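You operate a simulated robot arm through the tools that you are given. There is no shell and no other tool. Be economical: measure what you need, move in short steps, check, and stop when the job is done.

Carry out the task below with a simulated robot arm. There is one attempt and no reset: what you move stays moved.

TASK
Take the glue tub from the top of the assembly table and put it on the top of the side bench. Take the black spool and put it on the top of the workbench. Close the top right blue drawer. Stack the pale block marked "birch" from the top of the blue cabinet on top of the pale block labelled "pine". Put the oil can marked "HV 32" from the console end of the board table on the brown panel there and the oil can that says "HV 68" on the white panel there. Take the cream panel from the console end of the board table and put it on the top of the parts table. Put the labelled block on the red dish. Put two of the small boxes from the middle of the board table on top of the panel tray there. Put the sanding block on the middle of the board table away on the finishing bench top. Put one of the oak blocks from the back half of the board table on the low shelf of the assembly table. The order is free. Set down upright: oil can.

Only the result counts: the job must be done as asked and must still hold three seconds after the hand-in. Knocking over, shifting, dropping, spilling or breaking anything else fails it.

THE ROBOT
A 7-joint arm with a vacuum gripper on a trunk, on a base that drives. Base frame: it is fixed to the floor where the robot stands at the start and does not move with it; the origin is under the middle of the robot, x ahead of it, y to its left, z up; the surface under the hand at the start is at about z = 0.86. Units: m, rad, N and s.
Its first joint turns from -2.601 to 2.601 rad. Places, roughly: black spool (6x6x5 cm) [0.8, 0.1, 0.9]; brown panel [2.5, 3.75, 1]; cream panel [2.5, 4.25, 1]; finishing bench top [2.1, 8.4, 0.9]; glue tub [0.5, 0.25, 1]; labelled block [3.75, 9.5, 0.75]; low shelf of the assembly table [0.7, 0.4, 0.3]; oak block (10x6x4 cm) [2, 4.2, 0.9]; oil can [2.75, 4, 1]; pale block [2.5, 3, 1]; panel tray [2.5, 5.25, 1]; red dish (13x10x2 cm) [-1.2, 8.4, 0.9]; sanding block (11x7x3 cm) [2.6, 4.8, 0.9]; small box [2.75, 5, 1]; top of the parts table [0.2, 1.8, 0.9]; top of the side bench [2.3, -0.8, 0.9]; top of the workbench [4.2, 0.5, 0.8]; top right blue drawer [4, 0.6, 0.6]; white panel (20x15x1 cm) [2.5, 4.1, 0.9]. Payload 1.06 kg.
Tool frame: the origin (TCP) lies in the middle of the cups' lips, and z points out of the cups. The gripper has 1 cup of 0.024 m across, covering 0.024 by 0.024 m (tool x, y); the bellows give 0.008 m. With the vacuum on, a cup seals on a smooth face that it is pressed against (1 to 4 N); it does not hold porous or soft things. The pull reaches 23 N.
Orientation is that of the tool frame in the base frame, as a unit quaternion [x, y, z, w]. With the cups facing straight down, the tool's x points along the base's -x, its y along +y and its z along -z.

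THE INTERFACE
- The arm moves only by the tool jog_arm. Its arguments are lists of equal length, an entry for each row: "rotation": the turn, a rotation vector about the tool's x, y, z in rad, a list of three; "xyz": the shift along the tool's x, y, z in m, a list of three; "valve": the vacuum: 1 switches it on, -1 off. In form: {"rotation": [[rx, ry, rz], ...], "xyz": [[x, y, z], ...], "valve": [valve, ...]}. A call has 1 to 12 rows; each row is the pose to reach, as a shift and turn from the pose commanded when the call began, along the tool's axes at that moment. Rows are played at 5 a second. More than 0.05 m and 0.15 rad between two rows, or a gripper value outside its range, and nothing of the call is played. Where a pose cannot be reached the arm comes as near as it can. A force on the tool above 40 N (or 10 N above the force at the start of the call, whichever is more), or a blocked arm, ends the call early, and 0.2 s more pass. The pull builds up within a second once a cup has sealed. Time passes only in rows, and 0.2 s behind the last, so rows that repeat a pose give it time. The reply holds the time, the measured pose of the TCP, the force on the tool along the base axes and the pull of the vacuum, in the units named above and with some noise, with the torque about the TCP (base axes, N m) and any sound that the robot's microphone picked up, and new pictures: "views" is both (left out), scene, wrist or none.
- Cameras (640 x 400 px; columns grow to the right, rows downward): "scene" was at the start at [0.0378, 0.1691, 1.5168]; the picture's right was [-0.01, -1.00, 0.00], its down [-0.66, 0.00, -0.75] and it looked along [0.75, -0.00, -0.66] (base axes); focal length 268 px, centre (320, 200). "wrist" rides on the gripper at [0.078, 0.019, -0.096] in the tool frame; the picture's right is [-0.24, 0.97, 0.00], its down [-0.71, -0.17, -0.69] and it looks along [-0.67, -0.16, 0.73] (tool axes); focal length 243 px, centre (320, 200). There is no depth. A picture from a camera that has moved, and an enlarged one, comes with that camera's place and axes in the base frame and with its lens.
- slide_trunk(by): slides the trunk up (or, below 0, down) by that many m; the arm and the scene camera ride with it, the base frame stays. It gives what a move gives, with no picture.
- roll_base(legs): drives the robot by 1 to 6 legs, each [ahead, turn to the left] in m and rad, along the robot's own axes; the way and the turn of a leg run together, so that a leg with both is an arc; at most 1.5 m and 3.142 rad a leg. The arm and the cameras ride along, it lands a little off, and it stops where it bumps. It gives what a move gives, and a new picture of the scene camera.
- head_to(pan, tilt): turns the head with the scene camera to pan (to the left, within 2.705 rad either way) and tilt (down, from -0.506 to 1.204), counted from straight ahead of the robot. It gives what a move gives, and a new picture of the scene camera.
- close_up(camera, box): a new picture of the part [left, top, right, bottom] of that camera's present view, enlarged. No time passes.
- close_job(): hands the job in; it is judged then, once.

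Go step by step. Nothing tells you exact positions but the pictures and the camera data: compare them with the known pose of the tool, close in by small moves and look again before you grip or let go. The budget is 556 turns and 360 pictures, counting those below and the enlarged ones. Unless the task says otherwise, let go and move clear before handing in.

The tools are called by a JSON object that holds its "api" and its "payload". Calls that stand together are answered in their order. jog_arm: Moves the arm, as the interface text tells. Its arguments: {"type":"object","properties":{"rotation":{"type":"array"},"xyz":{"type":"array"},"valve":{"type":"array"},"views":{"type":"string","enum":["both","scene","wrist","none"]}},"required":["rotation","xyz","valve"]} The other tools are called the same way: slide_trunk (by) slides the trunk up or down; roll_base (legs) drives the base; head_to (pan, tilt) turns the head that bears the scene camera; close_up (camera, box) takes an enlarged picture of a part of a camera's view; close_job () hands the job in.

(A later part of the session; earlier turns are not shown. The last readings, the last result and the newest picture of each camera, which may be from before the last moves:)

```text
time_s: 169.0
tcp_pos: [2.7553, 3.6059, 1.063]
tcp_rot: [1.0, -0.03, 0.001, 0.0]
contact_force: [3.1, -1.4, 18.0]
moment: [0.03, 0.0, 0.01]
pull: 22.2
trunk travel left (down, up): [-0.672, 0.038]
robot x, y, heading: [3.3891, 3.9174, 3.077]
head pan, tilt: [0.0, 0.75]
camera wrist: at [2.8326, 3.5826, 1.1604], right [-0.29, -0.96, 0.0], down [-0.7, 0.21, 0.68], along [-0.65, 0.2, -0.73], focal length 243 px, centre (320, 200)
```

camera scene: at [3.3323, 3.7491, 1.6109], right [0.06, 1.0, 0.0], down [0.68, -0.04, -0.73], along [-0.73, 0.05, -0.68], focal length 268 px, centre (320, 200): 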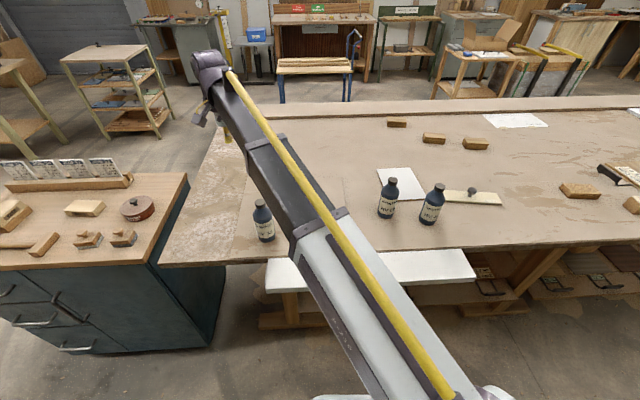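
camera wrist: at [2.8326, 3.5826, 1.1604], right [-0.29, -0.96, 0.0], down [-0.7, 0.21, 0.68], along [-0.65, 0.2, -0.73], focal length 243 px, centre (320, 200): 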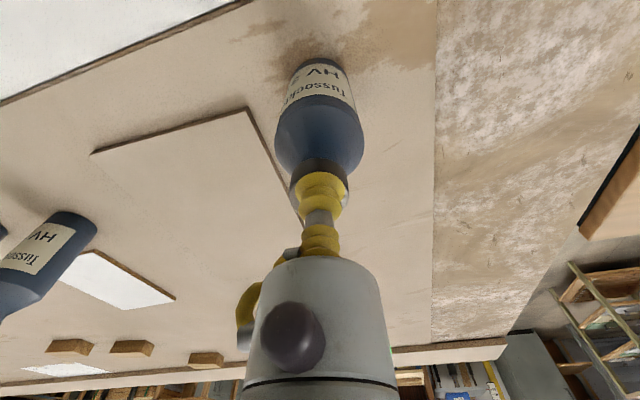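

{"api": "jog_arm", "payload": {"rotation": [[0, 0, 0], [0, 0, 0], [0, 0, 0], [0, 0, 0], [0, 0, 0], [0, 0, 0], [0, 0, 0], [0, 0, 0], [0, 0, 0], [0, 0, 0], [0, 0, 0]], "xyz": [[0, 0, -0.01], [0, 0, -0.03], [0, 0, -0.06], [-0.02, -0.02, -0.06], [-0.05, -0.045, -0.06], [-0.08, -0.07, -0.06], [-0.11, -0.095, -0.06], [-0.14, -0.12, -0.06], [-0.17, -0.15, -0.06], [-0.196, -0.1725, -0.06], [-0.196, -0.1725, -0.06]], "valve": [1, 1, 1, 1, 1, 1, 1, 1, 1, 1, 1]}}

{"api": "close_up", "payload": {"camera": "scene", "box": [220, 120, 400, 260]}}

```text
time_s: 171.4
tcp_pos: [2.5676, 3.7897, 1.1218]
tcp_rot: [1.0, -0.031, 0.002, 0.0]
contact_force: [-0.7, -0.1, -3.6]
moment: [-0.06, 0.03, -0.03]
pull: 22.9
trunk travel left (down, up): [-0.672, 0.038]
robot x, y, heading: [3.3832, 3.92, 3.083]
head pan, tilt: [0.0, 0.75]
camera scene: at [3.332, 3.7497, 1.611], right [0.06, 1.0, 0.0], down [0.68, -0.04, -0.73], along [-0.73, 0.05, -0.68], focal length 268 px, centre (320, 200)
camera wrist: at [2.6436, 3.7662, 1.2189], right [-0.29, -0.96, 0.0], down [-0.7, 0.21, 0.68], along [-0.65, 0.2, -0.73], focal length 243 px, centre (320, 200)
```

scene: 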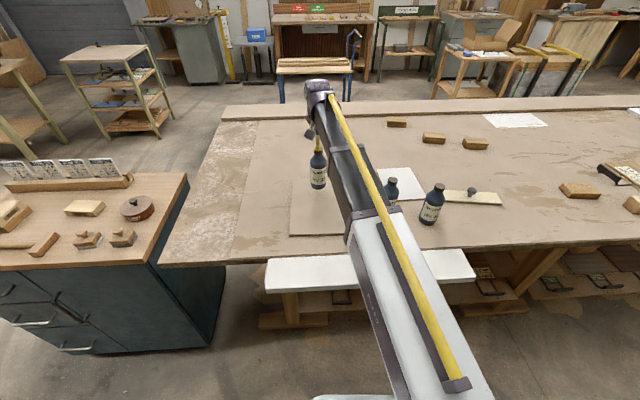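
wrist: 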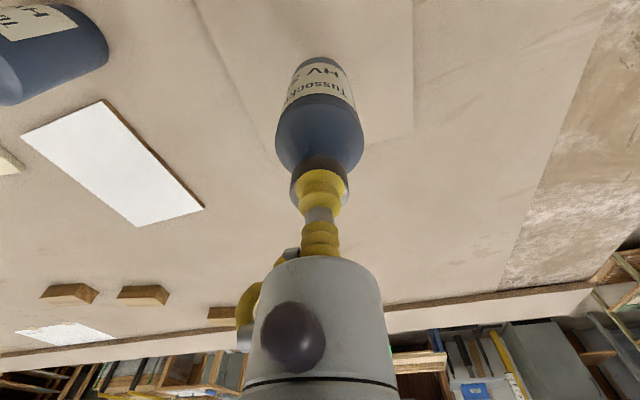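

```text
2.86 times, centred on (310, 190) of scene
camera zoom: at [3.332, 3.7497, 1.611], right [0.06, 1.0, 0.0], down [0.68, -0.04, -0.73], along [-0.73, 0.05, -0.68], focal length 765 px, centre (349, 229)
```

zoom: 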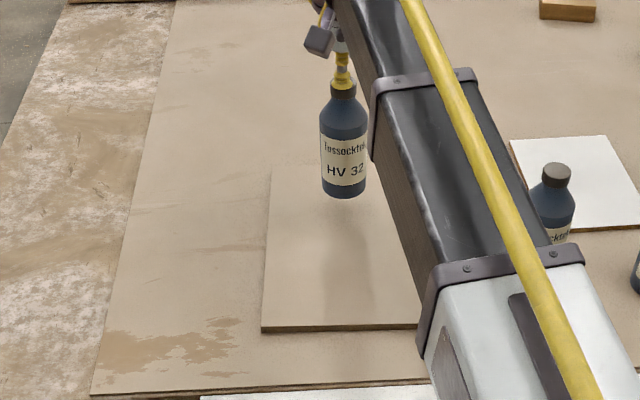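

{"api": "jog_arm", "payload": {"rotation": [[0, 0, 0], [0, 0, 0], [0, 0, 0], [0, 0, 0]], "xyz": [[0, 0, 0.015], [0, 0, 0.03], [0, 0, 0.036], [0, 0, 0.036]], "valve": [1, 1, 1, 1], "views": "none"}}

{"api": "jog_arm", "payload": {"rotation": [[0, 0, 0], [0, 0, 0], [0, 0, 0]], "xyz": [[0, 0, 0.003], [0, 0, 0.006], [0, 0, 0.006]], "valve": [1, 1, 1], "views": "none"}}

```text
time_s: 172.4
tcp_pos: [2.5707, 3.7882, 1.0867]
tcp_rot: [1.0, -0.031, 0.002, 0.0]
contact_force: [-0.3, -0.3, -3.7]
moment: [0.0, -0.03, 0.01]
pull: 23.4
trunk travel left (down, up): [-0.672, 0.038]
robot x, y, heading: [3.3843, 3.9183, 3.081]
head pan, tilt: [0.0, 0.75]
```

```text
time_s: 173.2
tcp_pos: [2.5705, 3.7894, 1.0808]
tcp_rot: [1.0, -0.03, 0.002, 0.0]
contact_force: [-0.3, 0.0, -3.3]
moment: [0.03, 0.02, -0.01]
pull: 22.8
trunk travel left (down, up): [-0.672, 0.038]
robot x, y, heading: [3.3842, 3.9184, 3.08]
head pan, tilt: [0.0, 0.75]
```

{"api": "jog_arm", "payload": {"rotation": [[0, 0, 0], [0, 0, 0], [0, 0, 0]], "xyz": [[0, 0, 0.003], [0, 0, 0.006], [0, 0, 0.006]], "valve": [1, 1, 1], "views": "none"}}

```text
time_s: 174.0
tcp_pos: [2.5708, 3.79, 1.0769]
tcp_rot: [1.0, -0.03, 0.0, 0.001]
contact_force: [2.4, -3.6, 18.0]
moment: [-0.01, 0.02, 0.02]
pull: 23.3
trunk travel left (down, up): [-0.672, 0.038]
robot x, y, heading: [3.3821, 3.9216, 3.078]
head pan, tilt: [0.0, 0.75]
```

{"api": "jog_arm", "payload": {"rotation": [[0, 0, 0], [0, 0, 0], [0, 0, 0], [0, 0, 0], [0, 0, 0], [0, 0, 0], [0, 0, 0], [0, 0, 0], [0, 0, 0]], "xyz": [[0, 0, -0.003], [0, 0, -0.003], [0, 0, -0.003], [0, 0, -0.003], [0, 0, -0.006], [0, 0, -0.012], [0, 0, -0.04], [0, 0, -0.08], [0, 0, -0.1]], "valve": [1, -1, -1, -1, -1, -1, -1, -1, -1]}}

```text
time_s: 176.0
tcp_pos: [2.5691, 3.7907, 1.1765]
tcp_rot: [1.0, -0.031, 0.002, 0.001]
contact_force: [-0.5, -1.7, 0.1]
moment: [0.0, 0.01, 0.03]
pull: 0.0
trunk travel left (down, up): [-0.672, 0.038]
robot x, y, heading: [3.378, 3.9179, 3.08]
head pan, tilt: [0.0, 0.75]
camera scene: at [3.3325, 3.7496, 1.611], right [0.06, 1.0, 0.0], down [0.68, -0.04, -0.73], along [-0.73, 0.05, -0.68], focal length 268 px, centre (320, 200)
camera wrist: at [2.6457, 3.7674, 1.2731], right [-0.29, -0.96, 0.0], down [-0.7, 0.21, 0.68], along [-0.65, 0.2, -0.73], focal length 243 px, centre (320, 200)
```

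scene: 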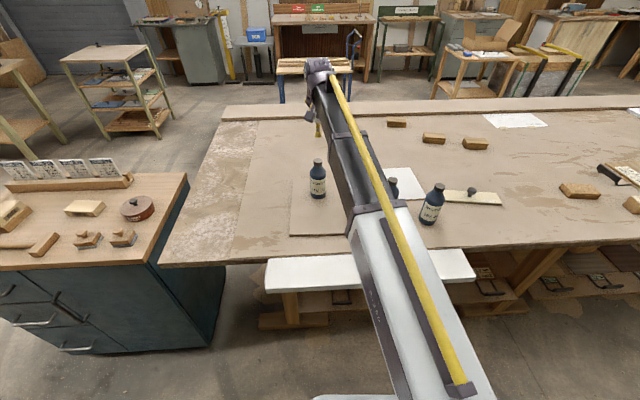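
wrist: 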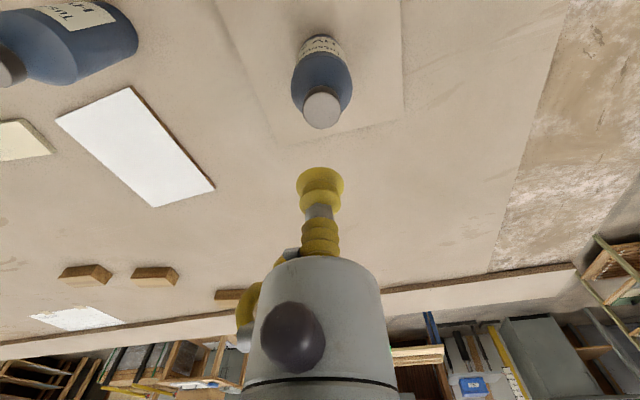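

HV 32 stands on the brown panel. Now above HV 68.

{"api": "jog_arm", "payload": {"rotation": [[0, 0, 0], [0, 0, 0], [0, 0, 0], [0, 0, 0], [0, 0, 0], [0, 0, 0], [0, 0, 0], [0, 0, 0]], "xyz": [[0.014, -0.042, 0], [0.028, -0.084, 0], [0.042, -0.126, 0], [0.056, -0.168, 0], [0.07, -0.21, 0], [0.084, -0.2495, 0], [0.084, -0.2495, 0.04], [0.084, -0.2495, 0.075]], "valve": [-1, -1, -1, -1, -1, -1, -1, -1], "views": "wrist"}}

{"api": "close_up", "payload": {"camera": "scene", "box": [330, 130, 490, 250]}}

```text
time_s: 177.8
tcp_pos: [2.6691, 4.0337, 1.0997]
tcp_rot: [1.0, -0.031, 0.002, 0.0]
contact_force: [0.1, -0.4, -0.2]
moment: [-0.02, 0.01, -0.04]
pull: 0.1
trunk travel left (down, up): [-0.672, 0.038]
robot x, y, heading: [3.381, 3.9191, 3.081]
head pan, tilt: [0.0, 0.75]
camera wrist: at [2.7455, 4.0094, 1.1967], right [-0.29, -0.96, 0.0], down [-0.7, 0.21, 0.68], along [-0.65, 0.2, -0.73], focal length 243 px, centre (320, 200)
```

wrist: 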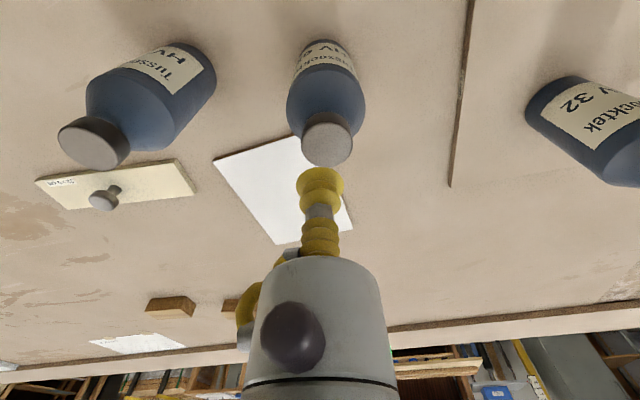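

```text
3.33 times, centred on (410, 190) of scene
camera zoom: at [3.3321, 3.7495, 1.611], right [0.06, 1.0, 0.0], down [0.68, -0.04, -0.73], along [-0.73, 0.05, -0.68], focal length 892 px, centre (20, 233)
```

zoom: 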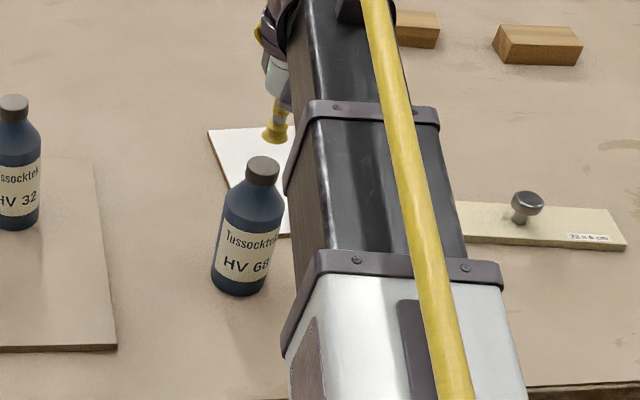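

{"api": "jog_arm", "payload": {"rotation": [[0, 0, 0], [0, 0, 0], [0, 0, 0], [0, 0, 0], [0, 0, 0], [0, 0, 0], [0, 0, 0]], "xyz": [[0.0095, 0.0075, 0], [0.0095, 0.0075, 0.012], [0.0095, 0.0075, 0.022], [0.0095, 0.0075, 0.028], [0.0095, 0.0075, 0.033], [0.0095, 0.0075, 0.036], [0.0095, 0.0075, 0.036]], "valve": [1, 1, 1, 1, 1, 1, 1], "views": "wrist"}}

```text
time_s: 179.4
tcp_pos: [2.6783, 4.0263, 1.0639]
tcp_rot: [1.0, -0.031, 0.001, 0.0]
contact_force: [-0.1, 1.7, 2.0]
moment: [-0.01, -0.01, 0.0]
pull: 0.0
trunk travel left (down, up): [-0.672, 0.038]
robot x, y, heading: [3.3836, 3.9198, 3.082]
head pan, tilt: [0.0, 0.75]
camera wrist: at [2.7555, 4.0022, 1.1612], right [-0.29, -0.96, 0.0], down [-0.7, 0.21, 0.68], along [-0.65, 0.2, -0.73], focal length 243 px, centre (320, 200)
```

wrist: 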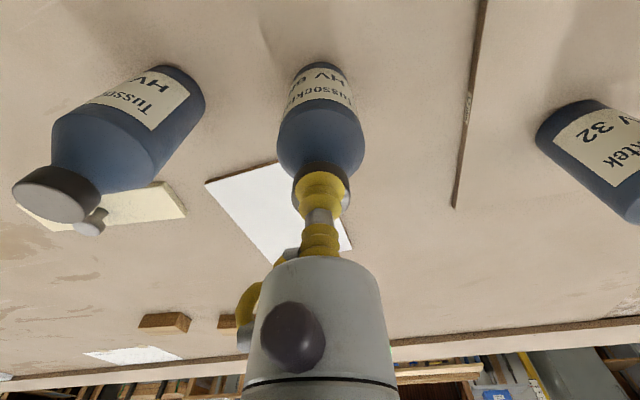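

{"api": "jog_arm", "payload": {"rotation": [[0, 0, 0], [0, 0, 0], [0, 0, 0], [0, 0, 0]], "xyz": [[0, 0, 0.002], [0, 0, 0.003], [0, 0, 0.003], [0, 0, 0.003]], "valve": [1, 1, 1, 1], "views": "none"}}

```text
time_s: 180.4
tcp_pos: [2.6794, 4.0261, 1.0614]
tcp_rot: [1.0, -0.03, 0.001, 0.001]
contact_force: [-1.2, 1.5, 6.2]
moment: [-0.02, -0.01, -0.01]
pull: 0.0
trunk travel left (down, up): [-0.672, 0.038]
robot x, y, heading: [3.3822, 3.9208, 3.083]
head pan, tilt: [0.0, 0.75]
```

{"api": "close_up", "payload": {"camera": "wrist", "box": [260, 120, 380, 230]}}

{"api": "close_up", "payload": {"camera": "scene", "box": [360, 160, 440, 220]}}

```text
3.64 times, centred on (320, 175) of wrist
camera zoom: at [2.7555, 4.0024, 1.157], right [-0.29, -0.96, 0.0], down [-0.7, 0.21, 0.68], along [-0.65, 0.2, -0.73], focal length 882 px, centre (320, 291)
```

zoom: 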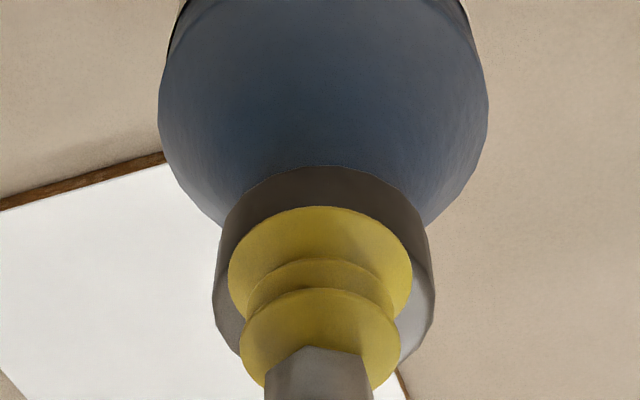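

```text
6.67 times, centred on (400, 190) of scene
camera zoom: at [3.3328, 3.7497, 1.611], right [0.06, 1.0, 0.0], down [0.68, -0.04, -0.73], along [-0.73, 0.05, -0.68], focal length 1784 px, centre (-213, 267)
```

zoom: 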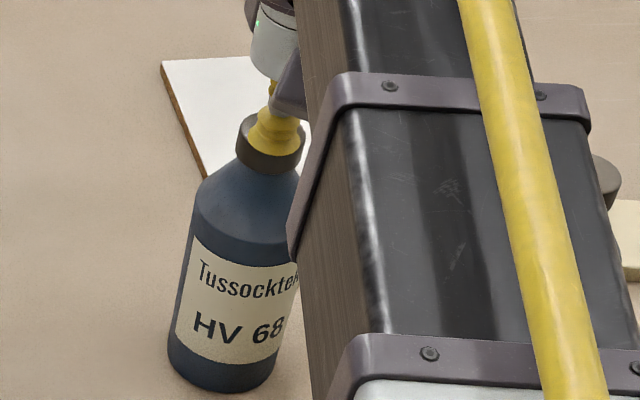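

{"api": "jog_arm", "payload": {"rotation": [[0, 0, 0], [0, 0, 0], [0, 0, 0], [0, 0, 0], [0, 0, 0], [0, 0, 0], [0, 0, 0]], "xyz": [[0, 0, -0.006], [-0.004, 0, -0.006], [-0.004, 0, -0.001], [-0.004, 0, 0.002], [-0.004, 0, 0.004], [-0.004, 0, 0.004], [-0.004, 0, 0.004]], "valve": [1, 1, 1, 1, 1, 1, 1], "views": "none"}}

```text
time_s: 182.0
tcp_pos: [2.6746, 4.0263, 1.0581]
tcp_rot: [1.0, -0.03, 0.0, -0.001]
contact_force: [3.0, -1.3, 24.9]
moment: [0.08, 0.23, 0.0]
pull: 22.8
trunk travel left (down, up): [-0.672, 0.038]
robot x, y, heading: [3.3829, 3.9178, 3.078]
head pan, tilt: [0.0, 0.75]
```

{"api": "jog_arm", "payload": {"rotation": [[0, 0, 0], [0, 0, 0], [0, 0, 0], [0, 0, 0], [0, 0, 0], [0, 0, 0], [0, 0, 0], [0, 0, 0], [0, 0, 0], [0, 0, 0]], "xyz": [[0, 0, -0.01], [0, 0, -0.03], [0, 0, -0.065], [-0.03, -0.01, -0.065], [-0.07, -0.03, -0.065], [-0.11, -0.055, -0.065], [-0.15, -0.08, -0.065], [-0.185, -0.1, -0.065], [-0.222, -0.118, -0.065], [-0.222, -0.118, -0.065]], "valve": [1, 1, 1, 1, 1, 1, 1, 1, 1, 1]}}

{"api": "close_up", "payload": {"camera": "scene", "box": [330, 110, 490, 230]}}

```text
time_s: 184.2
tcp_pos: [2.4625, 4.1579, 1.1229]
tcp_rot: [1.0, -0.031, 0.002, 0.0]
contact_force: [-0.6, 0.0, -3.5]
moment: [0.01, 0.0, 0.03]
pull: 23.0
trunk travel left (down, up): [-0.672, 0.038]
robot x, y, heading: [3.38, 3.9195, 3.076]
head pan, tilt: [0.0, 0.75]
camera scene: at [3.3319, 3.7498, 1.611], right [0.06, 1.0, 0.0], down [0.68, -0.04, -0.73], along [-0.73, 0.05, -0.68], focal length 268 px, centre (320, 200)
camera wrist: at [2.5389, 4.1329, 1.2193], right [-0.29, -0.96, 0.0], down [-0.7, 0.21, 0.68], along [-0.65, 0.2, -0.73], focal length 243 px, centre (320, 200)
```

scene: 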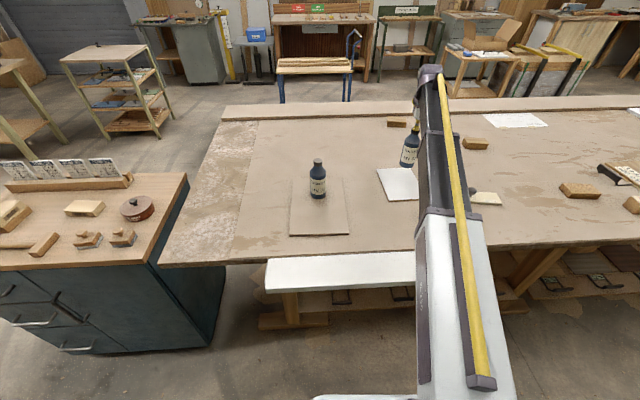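
wrist: 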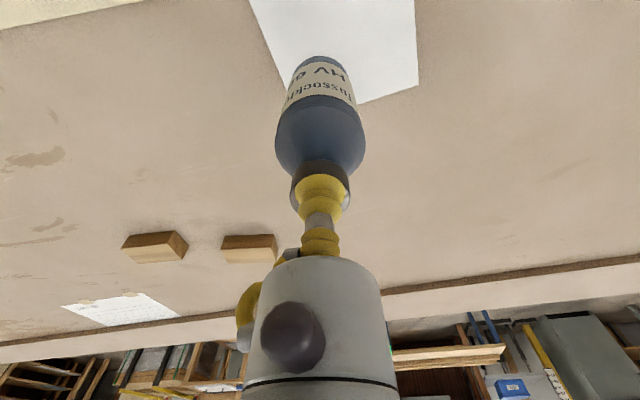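

```text
3.33 times, centred on (410, 170) of scene
camera zoom: at [3.3319, 3.7498, 1.611], right [0.06, 1.0, 0.0], down [0.68, -0.04, -0.73], along [-0.73, 0.05, -0.68], focal length 892 px, centre (20, 300)
```

zoom: 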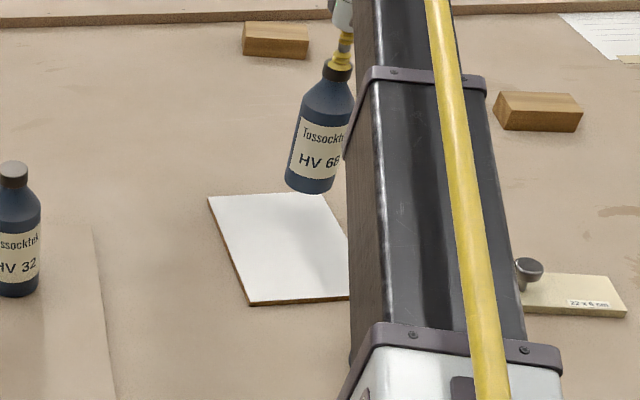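

The panel top is really at z≈0.92 (both views agree then), putting the white panel's centre at (2.51, 4.13). Shift there and start down.

{"api": "jog_arm", "payload": {"rotation": [[0, 0, 0], [0, 0, 0], [0, 0, 0], [0, 0, 0]], "xyz": [[0.025, 0.011, 0], [0.049, 0.022, 0], [0.049, 0.022, 0.02], [0.049, 0.022, 0.035]], "valve": [1, 1, 1, 1], "views": "wrist"}}

{"api": "close_up", "payload": {"camera": "scene", "box": [330, 110, 490, 230]}}

```text
time_s: 185.2
tcp_pos: [2.5065, 4.1348, 1.0864]
tcp_rot: [1.0, -0.03, 0.001, 0.0]
contact_force: [0.4, -0.1, -3.4]
moment: [-0.01, 0.01, 0.0]
pull: 22.7
trunk travel left (down, up): [-0.672, 0.038]
robot x, y, heading: [3.38, 3.9198, 3.074]
head pan, tilt: [0.0, 0.75]
camera wrist: at [2.5846, 4.1106, 1.1826], right [-0.29, -0.96, 0.0], down [-0.7, 0.21, 0.68], along [-0.65, 0.2, -0.73], focal length 243 px, centre (320, 200)
```

wrist: 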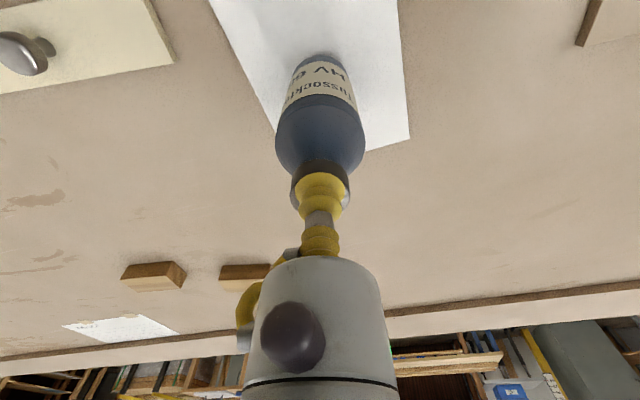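

```text
3.33 times, centred on (410, 170) of scene
camera zoom: at [3.3317, 3.7499, 1.611], right [0.06, 1.0, 0.0], down [0.68, -0.04, -0.73], along [-0.73, 0.05, -0.68], focal length 892 px, centre (20, 300)
```

zoom: 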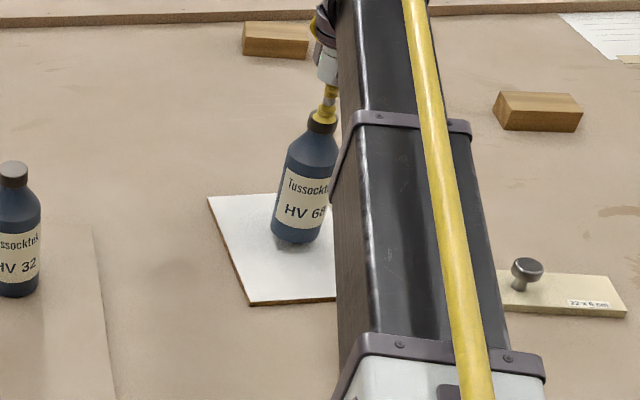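

Centred over the white panel. Lower to contact.

{"api": "jog_arm", "payload": {"rotation": [[0, 0, 0], [0, 0, 0], [0, 0, 0], [0, 0, 0]], "xyz": [[0, 0, 0.004], [0, 0, 0.008], [0, 0, 0.011], [0, 0, 0.011]], "valve": [1, 1, 1, 1], "views": "none"}}

```text
time_s: 186.2
tcp_pos: [2.5068, 4.1332, 1.0726]
tcp_rot: [1.0, -0.03, 0.002, 0.0]
contact_force: [-0.4, 0.4, -4.1]
moment: [0.01, 0.04, 0.02]
pull: 22.8
trunk travel left (down, up): [-0.672, 0.038]
robot x, y, heading: [3.3771, 3.9193, 3.08]
head pan, tilt: [0.0, 0.75]
```

{"api": "jog_arm", "payload": {"rotation": [[0, 0, 0], [0, 0, 0], [0, 0, 0]], "xyz": [[0, 0, 0.003], [0, 0, 0.005], [0, 0, 0.005]], "valve": [1, 1, 1], "views": "none"}}

```text
time_s: 187.0
tcp_pos: [2.5087, 4.1335, 1.0731]
tcp_rot: [1.0, -0.031, 0.0, 0.0]
contact_force: [2.0, -1.1, 15.1]
moment: [0.02, 0.13, 0.01]
pull: 22.9
trunk travel left (down, up): [-0.672, 0.038]
robot x, y, heading: [3.3825, 3.9166, 3.081]
head pan, tilt: [0.0, 0.75]
```

{"api": "jog_arm", "payload": {"rotation": [[0, 0, 0], [0, 0, 0], [0, 0, 0], [0, 0, 0], [0, 0, 0], [0, 0, 0], [0, 0, 0], [0, 0, 0], [0, 0, 0]], "xyz": [[0, 0, -0.004], [0, 0, -0.004], [0, 0, -0.004], [0, 0, -0.004], [0, 0, -0.008], [0, 0, -0.014], [0, 0, -0.04], [0, 0, -0.08], [0, 0, -0.1]], "valve": [1, -1, -1, -1, -1, -1, -1, -1, -1]}}

{"api": "close_up", "payload": {"camera": "scene", "box": [270, 110, 530, 240]}}

```text
time_s: 189.0
tcp_pos: [2.5064, 4.1324, 1.1737]
tcp_rot: [1.0, -0.03, 0.001, 0.001]
contact_force: [0.3, -0.3, 0.5]
moment: [-0.01, 0.06, 0.02]
pull: 0.1
trunk travel left (down, up): [-0.672, 0.038]
robot x, y, heading: [3.3832, 3.9148, 3.08]
head pan, tilt: [0.0, 0.75]
camera scene: at [3.3325, 3.7497, 1.611], right [0.06, 1.0, 0.0], down [0.68, -0.04, -0.73], along [-0.73, 0.05, -0.68], focal length 268 px, centre (320, 200)
camera wrist: at [2.584, 4.1091, 1.2705], right [-0.29, -0.96, 0.0], down [-0.7, 0.21, 0.68], along [-0.65, 0.2, -0.73], focal length 243 px, centre (320, 200)
```

scene: 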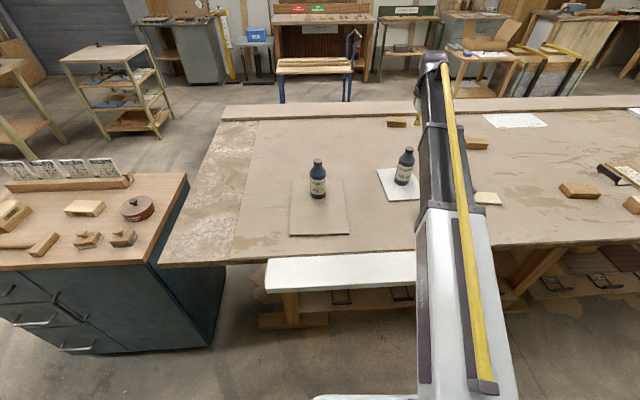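
wrist: 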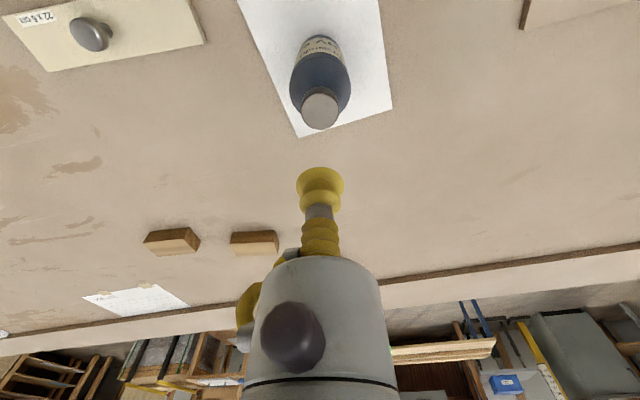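

```text
2.46 times, centred on (400, 175) of scene
camera zoom: at [3.3325, 3.7497, 1.611], right [0.06, 1.0, 0.0], down [0.68, -0.04, -0.73], along [-0.73, 0.05, -0.68], focal length 659 px, centre (123, 262)
```

zoom: 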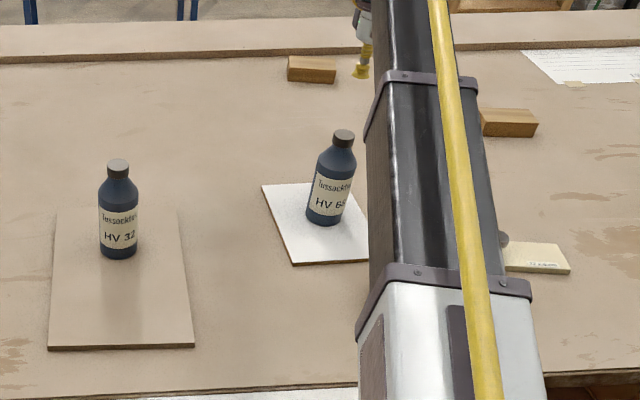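

Both cans are placed. Next, small boxes and the tray: retract and roll along the aisle to y≈5.

{"api": "jog_arm", "payload": {"rotation": [[0, 0, 0], [0, 0, 0], [0, 0, 0], [0, 0, 0]], "xyz": [[0.04, 0.03, -0.02], [0.08, 0.06, -0.04], [0.12, 0.1, -0.05], [0.16, 0.13, -0.05]], "valve": [-1, -1, -1, -1], "views": "none"}}

{"api": "roll_base", "payload": {"legs": [[0, -1.51], [1.12, 0], [0, 1.57]]}}

```text
refused: row 1 steps farther than a row can; nothing moved
```

```text
time_s: 202.3
tcp_pos: [2.4974, 5.1983, 1.1738]
tcp_rot: [1.0, 0.007, 0.001, -0.001]
contact_force: [-0.1, -0.4, 0.5]
moment: [0.01, -0.02, 0.01]
pull: 0.0
trunk travel left (down, up): [-0.672, 0.038]
robot x, y, heading: [3.3866, 5.0489, -3.129]
head pan, tilt: [0.0, 0.75]
camera scene: at [3.349, 4.8787, 1.611], right [-0.01, 1.0, 0.0], down [0.68, 0.01, -0.73], along [-0.73, -0.01, -0.68], focal length 268 px, centre (320, 200)
```

scene: 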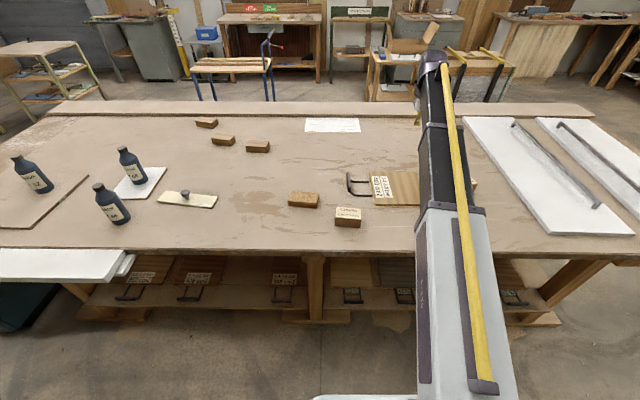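

The step was refused but the drive went fine; I'll keep dependent calls apart. Move the arm aside to see the middle of the table.

{"api": "jog_arm", "payload": {"rotation": [[0, 0, 0], [0, 0, 0], [0, 0, 0], [0, 0, 0], [0, 0, 0], [0, 0, 0], [0, 0, 0], [0, 0, 0], [0, 0, 0], [0, 0, 0]], "xyz": [[0.03, 0.02, -0.02], [0.06, 0.055, -0.03], [0.09, 0.09, -0.04], [0.12, 0.125, -0.04], [0.14, 0.17, -0.04], [0.15, 0.215, -0.04], [0.16, 0.26, -0.04], [0.16, 0.31, -0.04], [0.16, 0.36, -0.04], [0.16, 0.41, -0.04]], "valve": [-1, -1, -1, -1, -1, -1, -1, -1, -1, -1]}}

{"api": "close_up", "payload": {"camera": "scene", "box": [300, 100, 500, 240]}}

```text
time_s: 204.5
tcp_pos: [2.664, 4.7891, 1.2129]
tcp_rot: [1.0, 0.008, 0.001, 0.0]
contact_force: [0.2, 0.4, 0.8]
moment: [-0.01, 0.01, -0.01]
pull: 0.0
trunk travel left (down, up): [-0.672, 0.038]
robot x, y, heading: [3.3884, 5.0485, -3.127]
head pan, tilt: [0.0, 0.75]
camera scene: at [3.349, 4.8783, 1.6109], right [-0.01, 1.0, 0.0], down [0.68, 0.01, -0.73], along [-0.73, -0.01, -0.68], focal length 268 px, centre (320, 200)
camera wrist: at [2.7432, 4.7709, 1.3095], right [-0.22, -0.98, 0.0], down [-0.71, 0.16, 0.68], along [-0.67, 0.15, -0.73], focal length 243 px, centre (320, 200)
```

scene: 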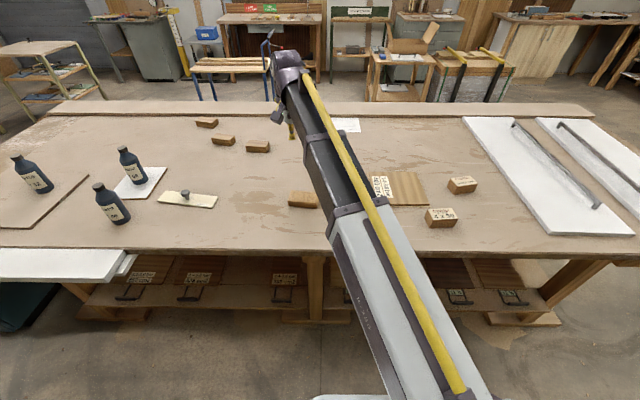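
wrist: 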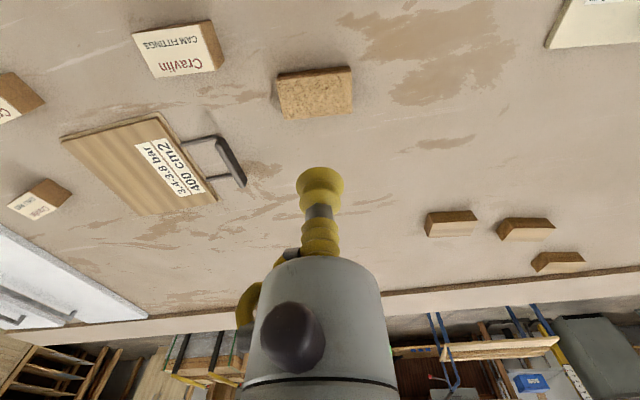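

```text
2.86 times, centred on (400, 170) of scene
camera zoom: at [3.349, 4.8783, 1.6109], right [-0.01, 1.0, 0.0], down [0.68, 0.01, -0.73], along [-0.73, -0.01, -0.68], focal length 765 px, centre (91, 286)
```

zoom: 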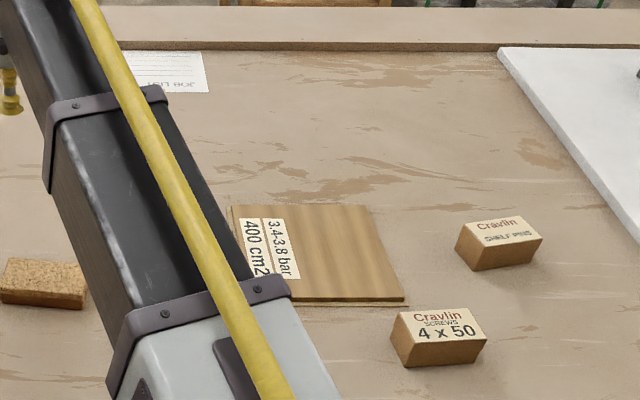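

Three small boxes (cam fittings, screws, shelf pins) stand round the tray, whose centre is about (2.53, 5.18). First the cam-fittings box near (2.71, 4.97).

{"api": "jog_arm", "payload": {"rotation": [[0, 0, 0], [0, 0, 0], [0, 0, 0], [0, 0, 0], [0, 0, 0], [0, 0, 0], [0, 0, 0]], "xyz": [[0.012, -0.044, 0], [0.025, -0.088, 0], [0.037, -0.132, 0], [0.05, -0.177, 0], [0.05, -0.177, 0.05], [0.05, -0.177, 0.1], [0.05, -0.177, 0.15]], "valve": [-1, -1, -1, -1, -1, -1, -1]}}

```text
time_s: 206.1
tcp_pos: [2.7086, 4.9717, 1.0658]
tcp_rot: [1.0, 0.007, 0.001, -0.001]
contact_force: [0.3, -0.5, 0.7]
moment: [-0.01, 0.02, 0.01]
pull: 0.1
trunk travel left (down, up): [-0.672, 0.038]
robot x, y, heading: [3.3847, 5.0508, -3.131]
head pan, tilt: [0.0, 0.75]
camera scene: at [3.349, 4.8789, 1.6111], right [-0.01, 1.0, 0.0], down [0.68, 0.01, -0.73], along [-0.73, -0.01, -0.68], focal length 268 px, centre (320, 200)
camera wrist: at [2.7867, 4.9533, 1.1619], right [-0.22, -0.98, 0.0], down [-0.71, 0.16, 0.68], along [-0.67, 0.15, -0.73], focal length 243 px, centre (320, 200)
```

scene: 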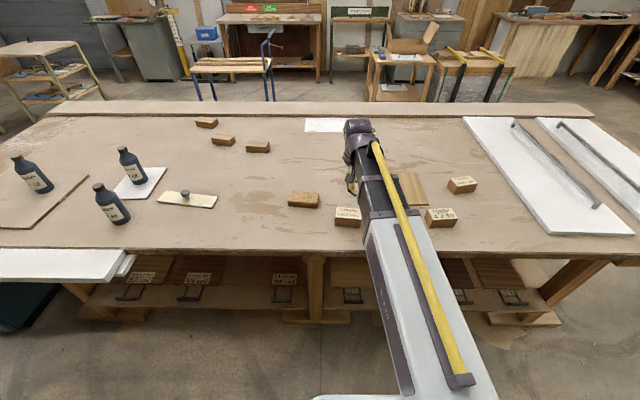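
wrist: 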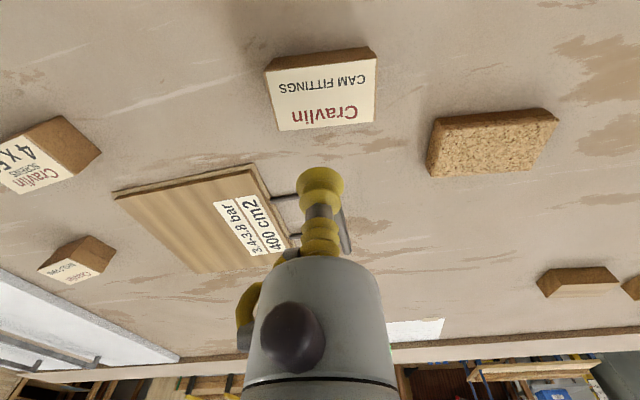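

{"api": "jog_arm", "payload": {"rotation": [[0, 0, 0], [0, 0, 0], [0, 0, 0], [0, 0, 0], [0, 0, 0], [0, 0, 0], [0, 0, 0]], "xyz": [[0, 0.002, 0.05], [0, 0.002, 0.09], [0, 0.002, 0.1], [0, 0.002, 0.108], [0, 0.002, 0.114], [0, 0.002, 0.119], [0, 0.002, 0.119]], "valve": [-1, -1, 1, 1, 1, 1, 1], "views": "wrist"}}

```text
time_s: 207.7
tcp_pos: [2.7114, 4.9679, 0.9465]
tcp_rot: [1.0, 0.007, 0.001, 0.0]
contact_force: [-6.3, -0.9, 29.0]
moment: [0.01, -0.04, -0.03]
pull: 22.9
trunk travel left (down, up): [-0.672, 0.038]
robot x, y, heading: [3.3856, 5.0482, -3.127]
head pan, tilt: [0.0, 0.75]
camera wrist: at [2.79, 4.9488, 1.0423], right [-0.22, -0.98, 0.0], down [-0.71, 0.16, 0.69], along [-0.67, 0.15, -0.73], focal length 243 px, centre (320, 200)
```

wrist: 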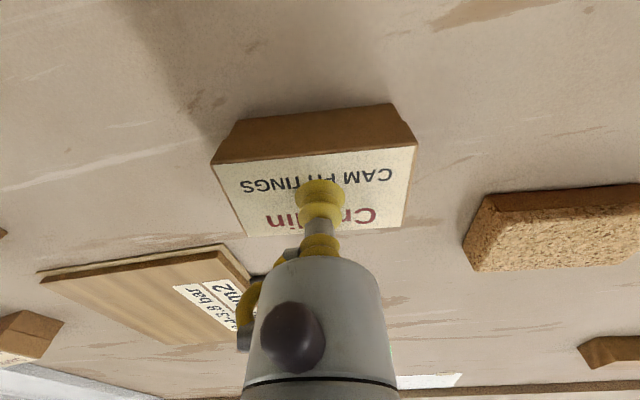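

{"api": "jog_arm", "payload": {"rotation": [[0, 0, 0], [0, 0, 0], [0, 0, 0], [0, 0, 0], [0, 0, 0], [0, 0, 0], [0, 0, 0], [0, 0, 0], [0, 0, 0], [0, 0, 0]], "xyz": [[0, 0, -0.02], [0, 0, -0.06], [0, 0, -0.1], [-0.02, -0.035, -0.1], [-0.04, -0.07, -0.1], [-0.06, -0.105, -0.1], [-0.08, -0.14, -0.1], [-0.1, -0.175, -0.1], [-0.118, -0.2086, -0.1], [-0.118, -0.2086, -0.08]], "valve": [1, 1, 1, 1, 1, 1, 1, 1, 1, 1]}}

```text
time_s: 209.9
tcp_pos: [2.5917, 5.1737, 1.025]
tcp_rot: [1.0, 0.007, 0.002, 0.0]
contact_force: [0.1, 0.2, -1.9]
moment: [-0.02, -0.01, 0.02]
pull: 23.2
trunk travel left (down, up): [-0.672, 0.038]
robot x, y, heading: [3.3851, 5.052, -3.135]
head pan, tilt: [0.0, 0.75]
camera scene: at [3.3487, 4.879, 1.611], right [-0.01, 1.0, 0.0], down [0.68, 0.01, -0.73], along [-0.73, -0.01, -0.68], focal length 268 px, centre (320, 200)
camera wrist: at [2.669, 5.1558, 1.122], right [-0.22, -0.98, 0.0], down [-0.71, 0.16, 0.68], along [-0.67, 0.15, -0.73], focal length 243 px, centre (320, 200)
```

scene: 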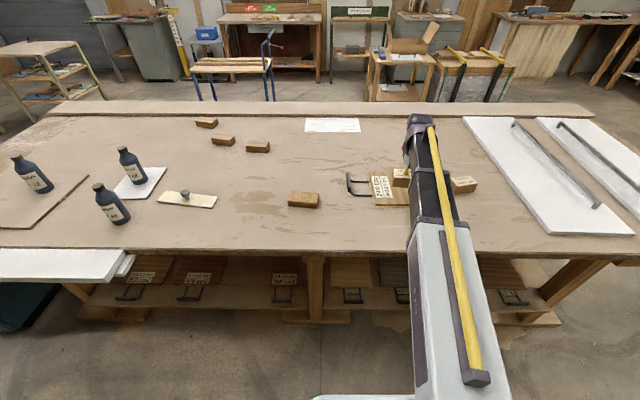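
wrist: 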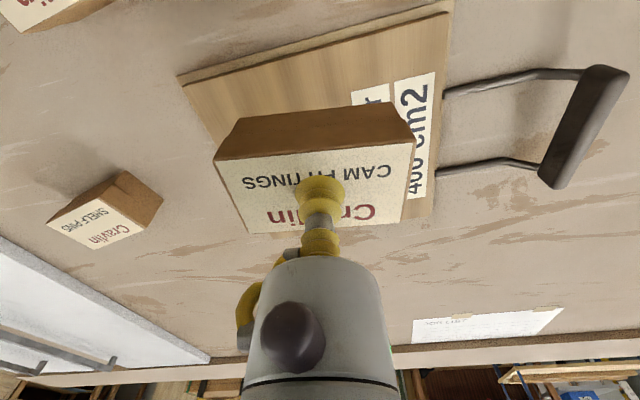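

{"api": "jog_arm", "payload": {"rotation": [[0, 0, 0], [0, 0, 0], [0, 0, 0], [0, 0, 0], [0, 0, 0]], "xyz": [[-0.0, 0, 0.03], [0, 0, 0.045], [0, 0, 0.052], [0, 0, 0.056], [0, 0, 0.056]], "valve": [1, 1, 1, 1, 1], "views": "none"}}

```text
time_s: 211.1
tcp_pos: [2.5913, 5.1735, 0.9689]
tcp_rot: [1.0, 0.008, 0.002, 0.0]
contact_force: [0.1, -0.2, -1.9]
moment: [0.01, 0.01, 0.0]
pull: 22.9
trunk travel left (down, up): [-0.672, 0.038]
robot x, y, heading: [3.3863, 5.0525, -3.131]
head pan, tilt: [0.0, 0.75]
```

{"api": "jog_arm", "payload": {"rotation": [[0, 0, 0], [0, 0, 0], [0, 0, 0], [0, 0, 0]], "xyz": [[-0.0, 0, 0.003], [0, 0, 0.006], [0, 0, 0.008], [0, 0, 0.008]], "valve": [1, 1, 1, 1], "views": "none"}}

```text
time_s: 212.1
tcp_pos: [2.5912, 5.1739, 0.9621]
tcp_rot: [1.0, 0.007, -0.001, 0.001]
contact_force: [-3.5, 0.7, 13.1]
moment: [-0.02, -0.01, -0.05]
pull: 22.5
trunk travel left (down, up): [-0.672, 0.038]
robot x, y, heading: [3.3832, 5.0506, -3.128]
head pan, tilt: [0.0, 0.75]
```

{"api": "jog_arm", "payload": {"rotation": [[0, 0, 0], [0, 0, 0], [0, 0, 0], [0, 0, 0], [0, 0, 0], [0, 0, 0], [0, 0, 0], [0, 0, 0], [0, 0, 0], [0, 0, 0], [0, 0, 0], [0, 0, 0]], "xyz": [[0, 0, -0.003], [0, 0, -0.003], [0, 0, -0.003], [0, 0, -0.003], [0, 0, -0.006], [0, 0, -0.012], [0, 0, -0.05], [0, 0, -0.1], [0.03, -0.03, -0.1], [0.06, -0.06, -0.1], [0.09, -0.09, -0.1], [0.12, -0.115, -0.1]], "valve": [1, -1, -1, -1, -1, -1, -1, -1, -1, -1, -1, -1]}}

```text
time_s: 214.7
tcp_pos: [2.7091, 5.2864, 1.0611]
tcp_rot: [1.0, 0.007, 0.001, 0.0]
contact_force: [-0.1, 0.3, -1.0]
moment: [0.0, 0.01, -0.02]
pull: 0.0
trunk travel left (down, up): [-0.672, 0.038]
robot x, y, heading: [3.3826, 5.0505, -3.129]
head pan, tilt: [0.0, 0.75]
camera scene: at [3.3491, 4.879, 1.611], right [-0.01, 1.0, 0.0], down [0.68, 0.01, -0.73], along [-0.73, -0.01, -0.68], focal length 268 px, centre (320, 200)
camera wrist: at [2.7872, 5.2684, 1.1578], right [-0.22, -0.98, 0.0], down [-0.71, 0.16, 0.68], along [-0.67, 0.15, -0.73], focal length 243 px, centre (320, 200)
```

scene: 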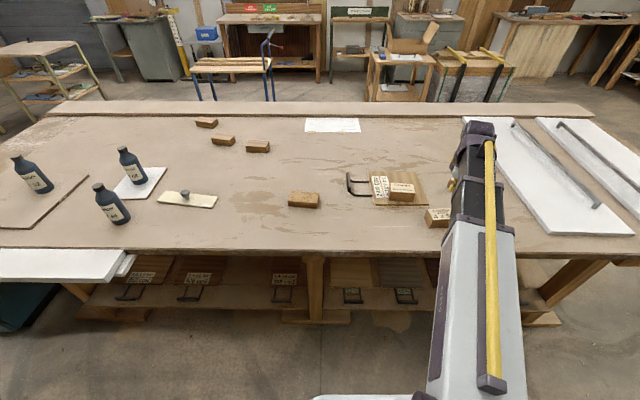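
wrist: 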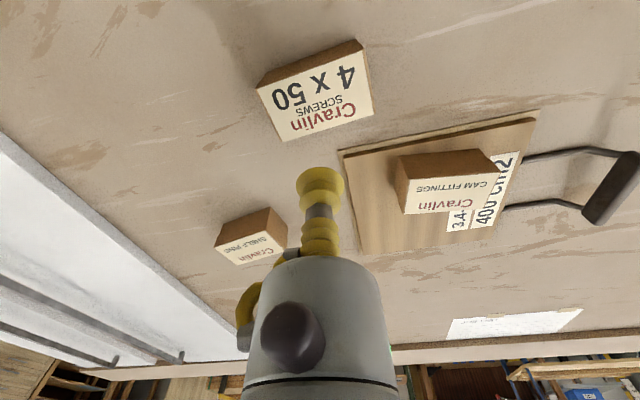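

{"api": "jog_arm", "payload": {"rotation": [[0, 0, 0], [0, 0, 0], [0, 0, 0], [0, 0, 0], [0, 0, 0], [0, 0, 0], [0, 0, 0]], "xyz": [[0, 0, 0.05], [0, 0, 0.09], [0, 0, 0.1], [0, 0, 0.106], [0, 0, 0.11], [0, 0, 0.112], [0, 0, 0.112]], "valve": [-1, -1, 1, 1, 1, 1, 1], "views": "none"}}

```text
time_s: 216.3
tcp_pos: [2.7104, 5.2898, 0.9496]
tcp_rot: [1.0, 0.007, 0.001, -0.001]
contact_force: [-0.6, 1.0, 16.2]
moment: [0.0, 0.01, 0.06]
pull: 22.9
trunk travel left (down, up): [-0.672, 0.038]
robot x, y, heading: [3.386, 5.051, -3.131]
head pan, tilt: [0.0, 0.75]
```

{"api": "jog_arm", "payload": {"rotation": [[0, 0, 0], [0, 0, 0], [0, 0, 0], [0, 0, 0], [0, 0, 0], [0, 0, 0], [0, 0, 0], [0, 0, 0], [0, 0, 0], [0, 0, 0]], "xyz": [[0, 0, -0.02], [0, 0, -0.06], [0, 0, -0.1], [0, 0, -0.13], [-0.04, 0.02, -0.13], [-0.08, 0.04, -0.13], [-0.12, 0.06, -0.13], [-0.16, 0.08, -0.13], [-0.2, 0.095, -0.13], [-0.2215, 0.107, -0.13]], "valve": [1, 1, 1, 1, 1, 1, 1, 1, 1, 1]}}

{"api": "close_up", "payload": {"camera": "scene", "box": [340, 120, 480, 240]}}

```text
time_s: 218.5
tcp_pos: [2.4851, 5.1853, 1.0833]
tcp_rot: [1.0, 0.007, 0.002, 0.0]
contact_force: [-0.6, -0.2, -4.0]
moment: [0.02, 0.01, -0.01]
pull: 23.4
trunk travel left (down, up): [-0.672, 0.038]
robot x, y, heading: [3.3852, 5.0505, -3.13]
head pan, tilt: [0.0, 0.75]
camera scene: at [3.3484, 4.8788, 1.611], right [-0.01, 1.0, 0.0], down [0.68, 0.01, -0.73], along [-0.73, -0.01, -0.68], focal length 268 px, centre (320, 200)
camera wrist: at [2.5637, 5.1669, 1.1784], right [-0.22, -0.98, 0.0], down [-0.71, 0.16, 0.68], along [-0.67, 0.15, -0.73], focal length 243 px, centre (320, 200)
```

scene: 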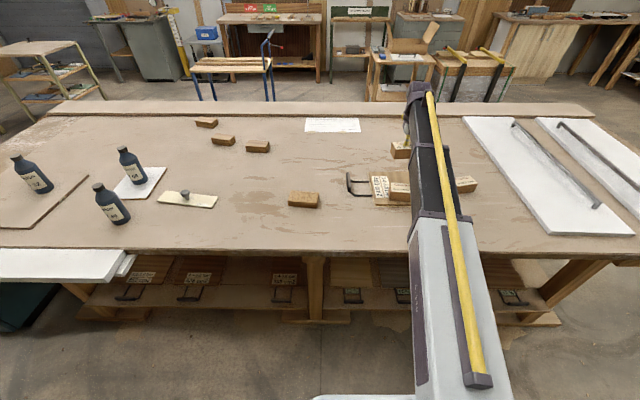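
wrist: 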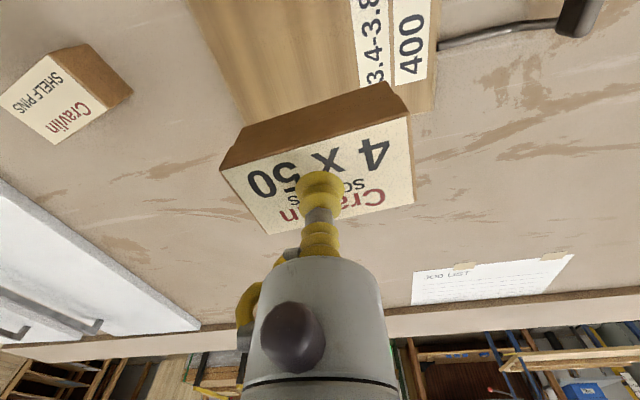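

```text
3.33 times, centred on (410, 180) of scene
camera zoom: at [3.3484, 4.8788, 1.611], right [-0.01, 1.0, 0.0], down [0.68, 0.01, -0.73], along [-0.73, -0.01, -0.68], focal length 892 px, centre (20, 267)
```

zoom: 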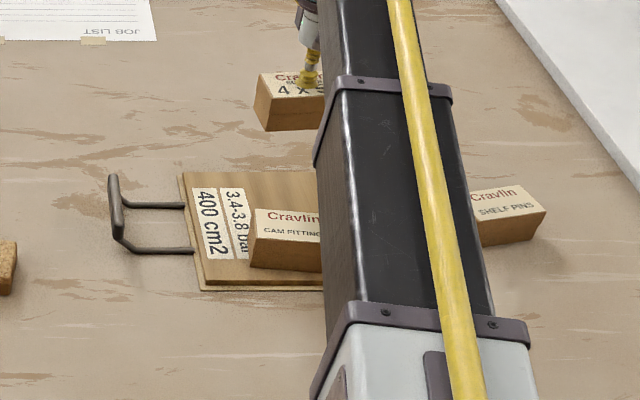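

{"api": "jog_arm", "payload": {"rotation": [[0, 0, 0], [0, 0, 0], [0, 0, 0], [0, 0, 0]], "xyz": [[0, 0, 0.04], [0, 0, 0.08], [0, 0, 0.1], [0, 0, 0.106]], "valve": [1, 1, 1, 1], "views": "wrist"}}

{"api": "close_up", "payload": {"camera": "scene", "box": [340, 120, 480, 240]}}

```text
time_s: 219.5
tcp_pos: [2.4881, 5.1824, 0.9728]
tcp_rot: [1.0, 0.007, 0.002, 0.0]
contact_force: [-0.4, 0.9, -3.4]
moment: [0.0, 0.0, -0.01]
pull: 22.5
trunk travel left (down, up): [-0.672, 0.038]
robot x, y, heading: [3.3842, 5.0539, -3.127]
head pan, tilt: [0.0, 0.75]
camera wrist: at [2.5668, 5.1637, 1.0686], right [-0.22, -0.98, 0.0], down [-0.71, 0.16, 0.68], along [-0.67, 0.15, -0.73], focal length 243 px, centre (320, 200)
```

wrist: 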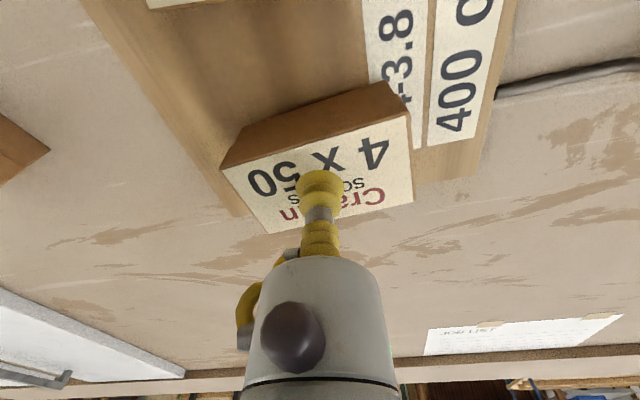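

```text
3.33 times, centred on (410, 180) of scene
camera zoom: at [3.3485, 4.8789, 1.611], right [-0.01, 1.0, 0.0], down [0.68, 0.01, -0.73], along [-0.73, -0.01, -0.68], focal length 892 px, centre (20, 267)
```

zoom: 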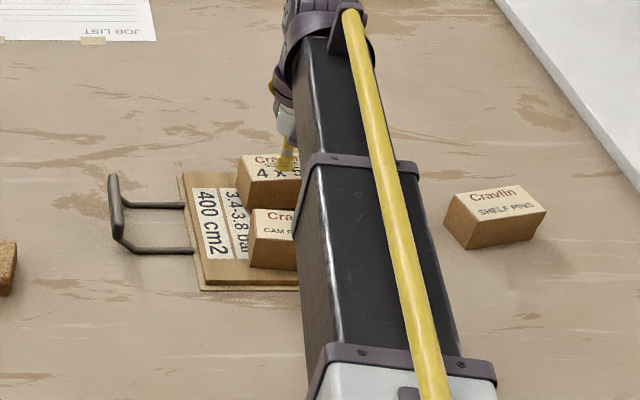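

{"api": "jog_arm", "payload": {"rotation": [[0, 0, 0], [0, 0, 0], [0, 0, 0], [0, 0, 0]], "xyz": [[0, 0, 0.004], [0, 0, 0.008], [0, 0, 0.011], [0, 0, 0.011]], "valve": [1, 1, 1, 1], "views": "none"}}

```text
time_s: 220.5
tcp_pos: [2.4884, 5.1815, 0.9641]
tcp_rot: [1.0, 0.007, 0.001, -0.001]
contact_force: [-6.4, 2.1, 17.7]
moment: [-0.04, -0.01, 0.05]
pull: 22.9
trunk travel left (down, up): [-0.672, 0.038]
robot x, y, heading: [3.3833, 5.0479, -3.129]
head pan, tilt: [0.0, 0.75]
```

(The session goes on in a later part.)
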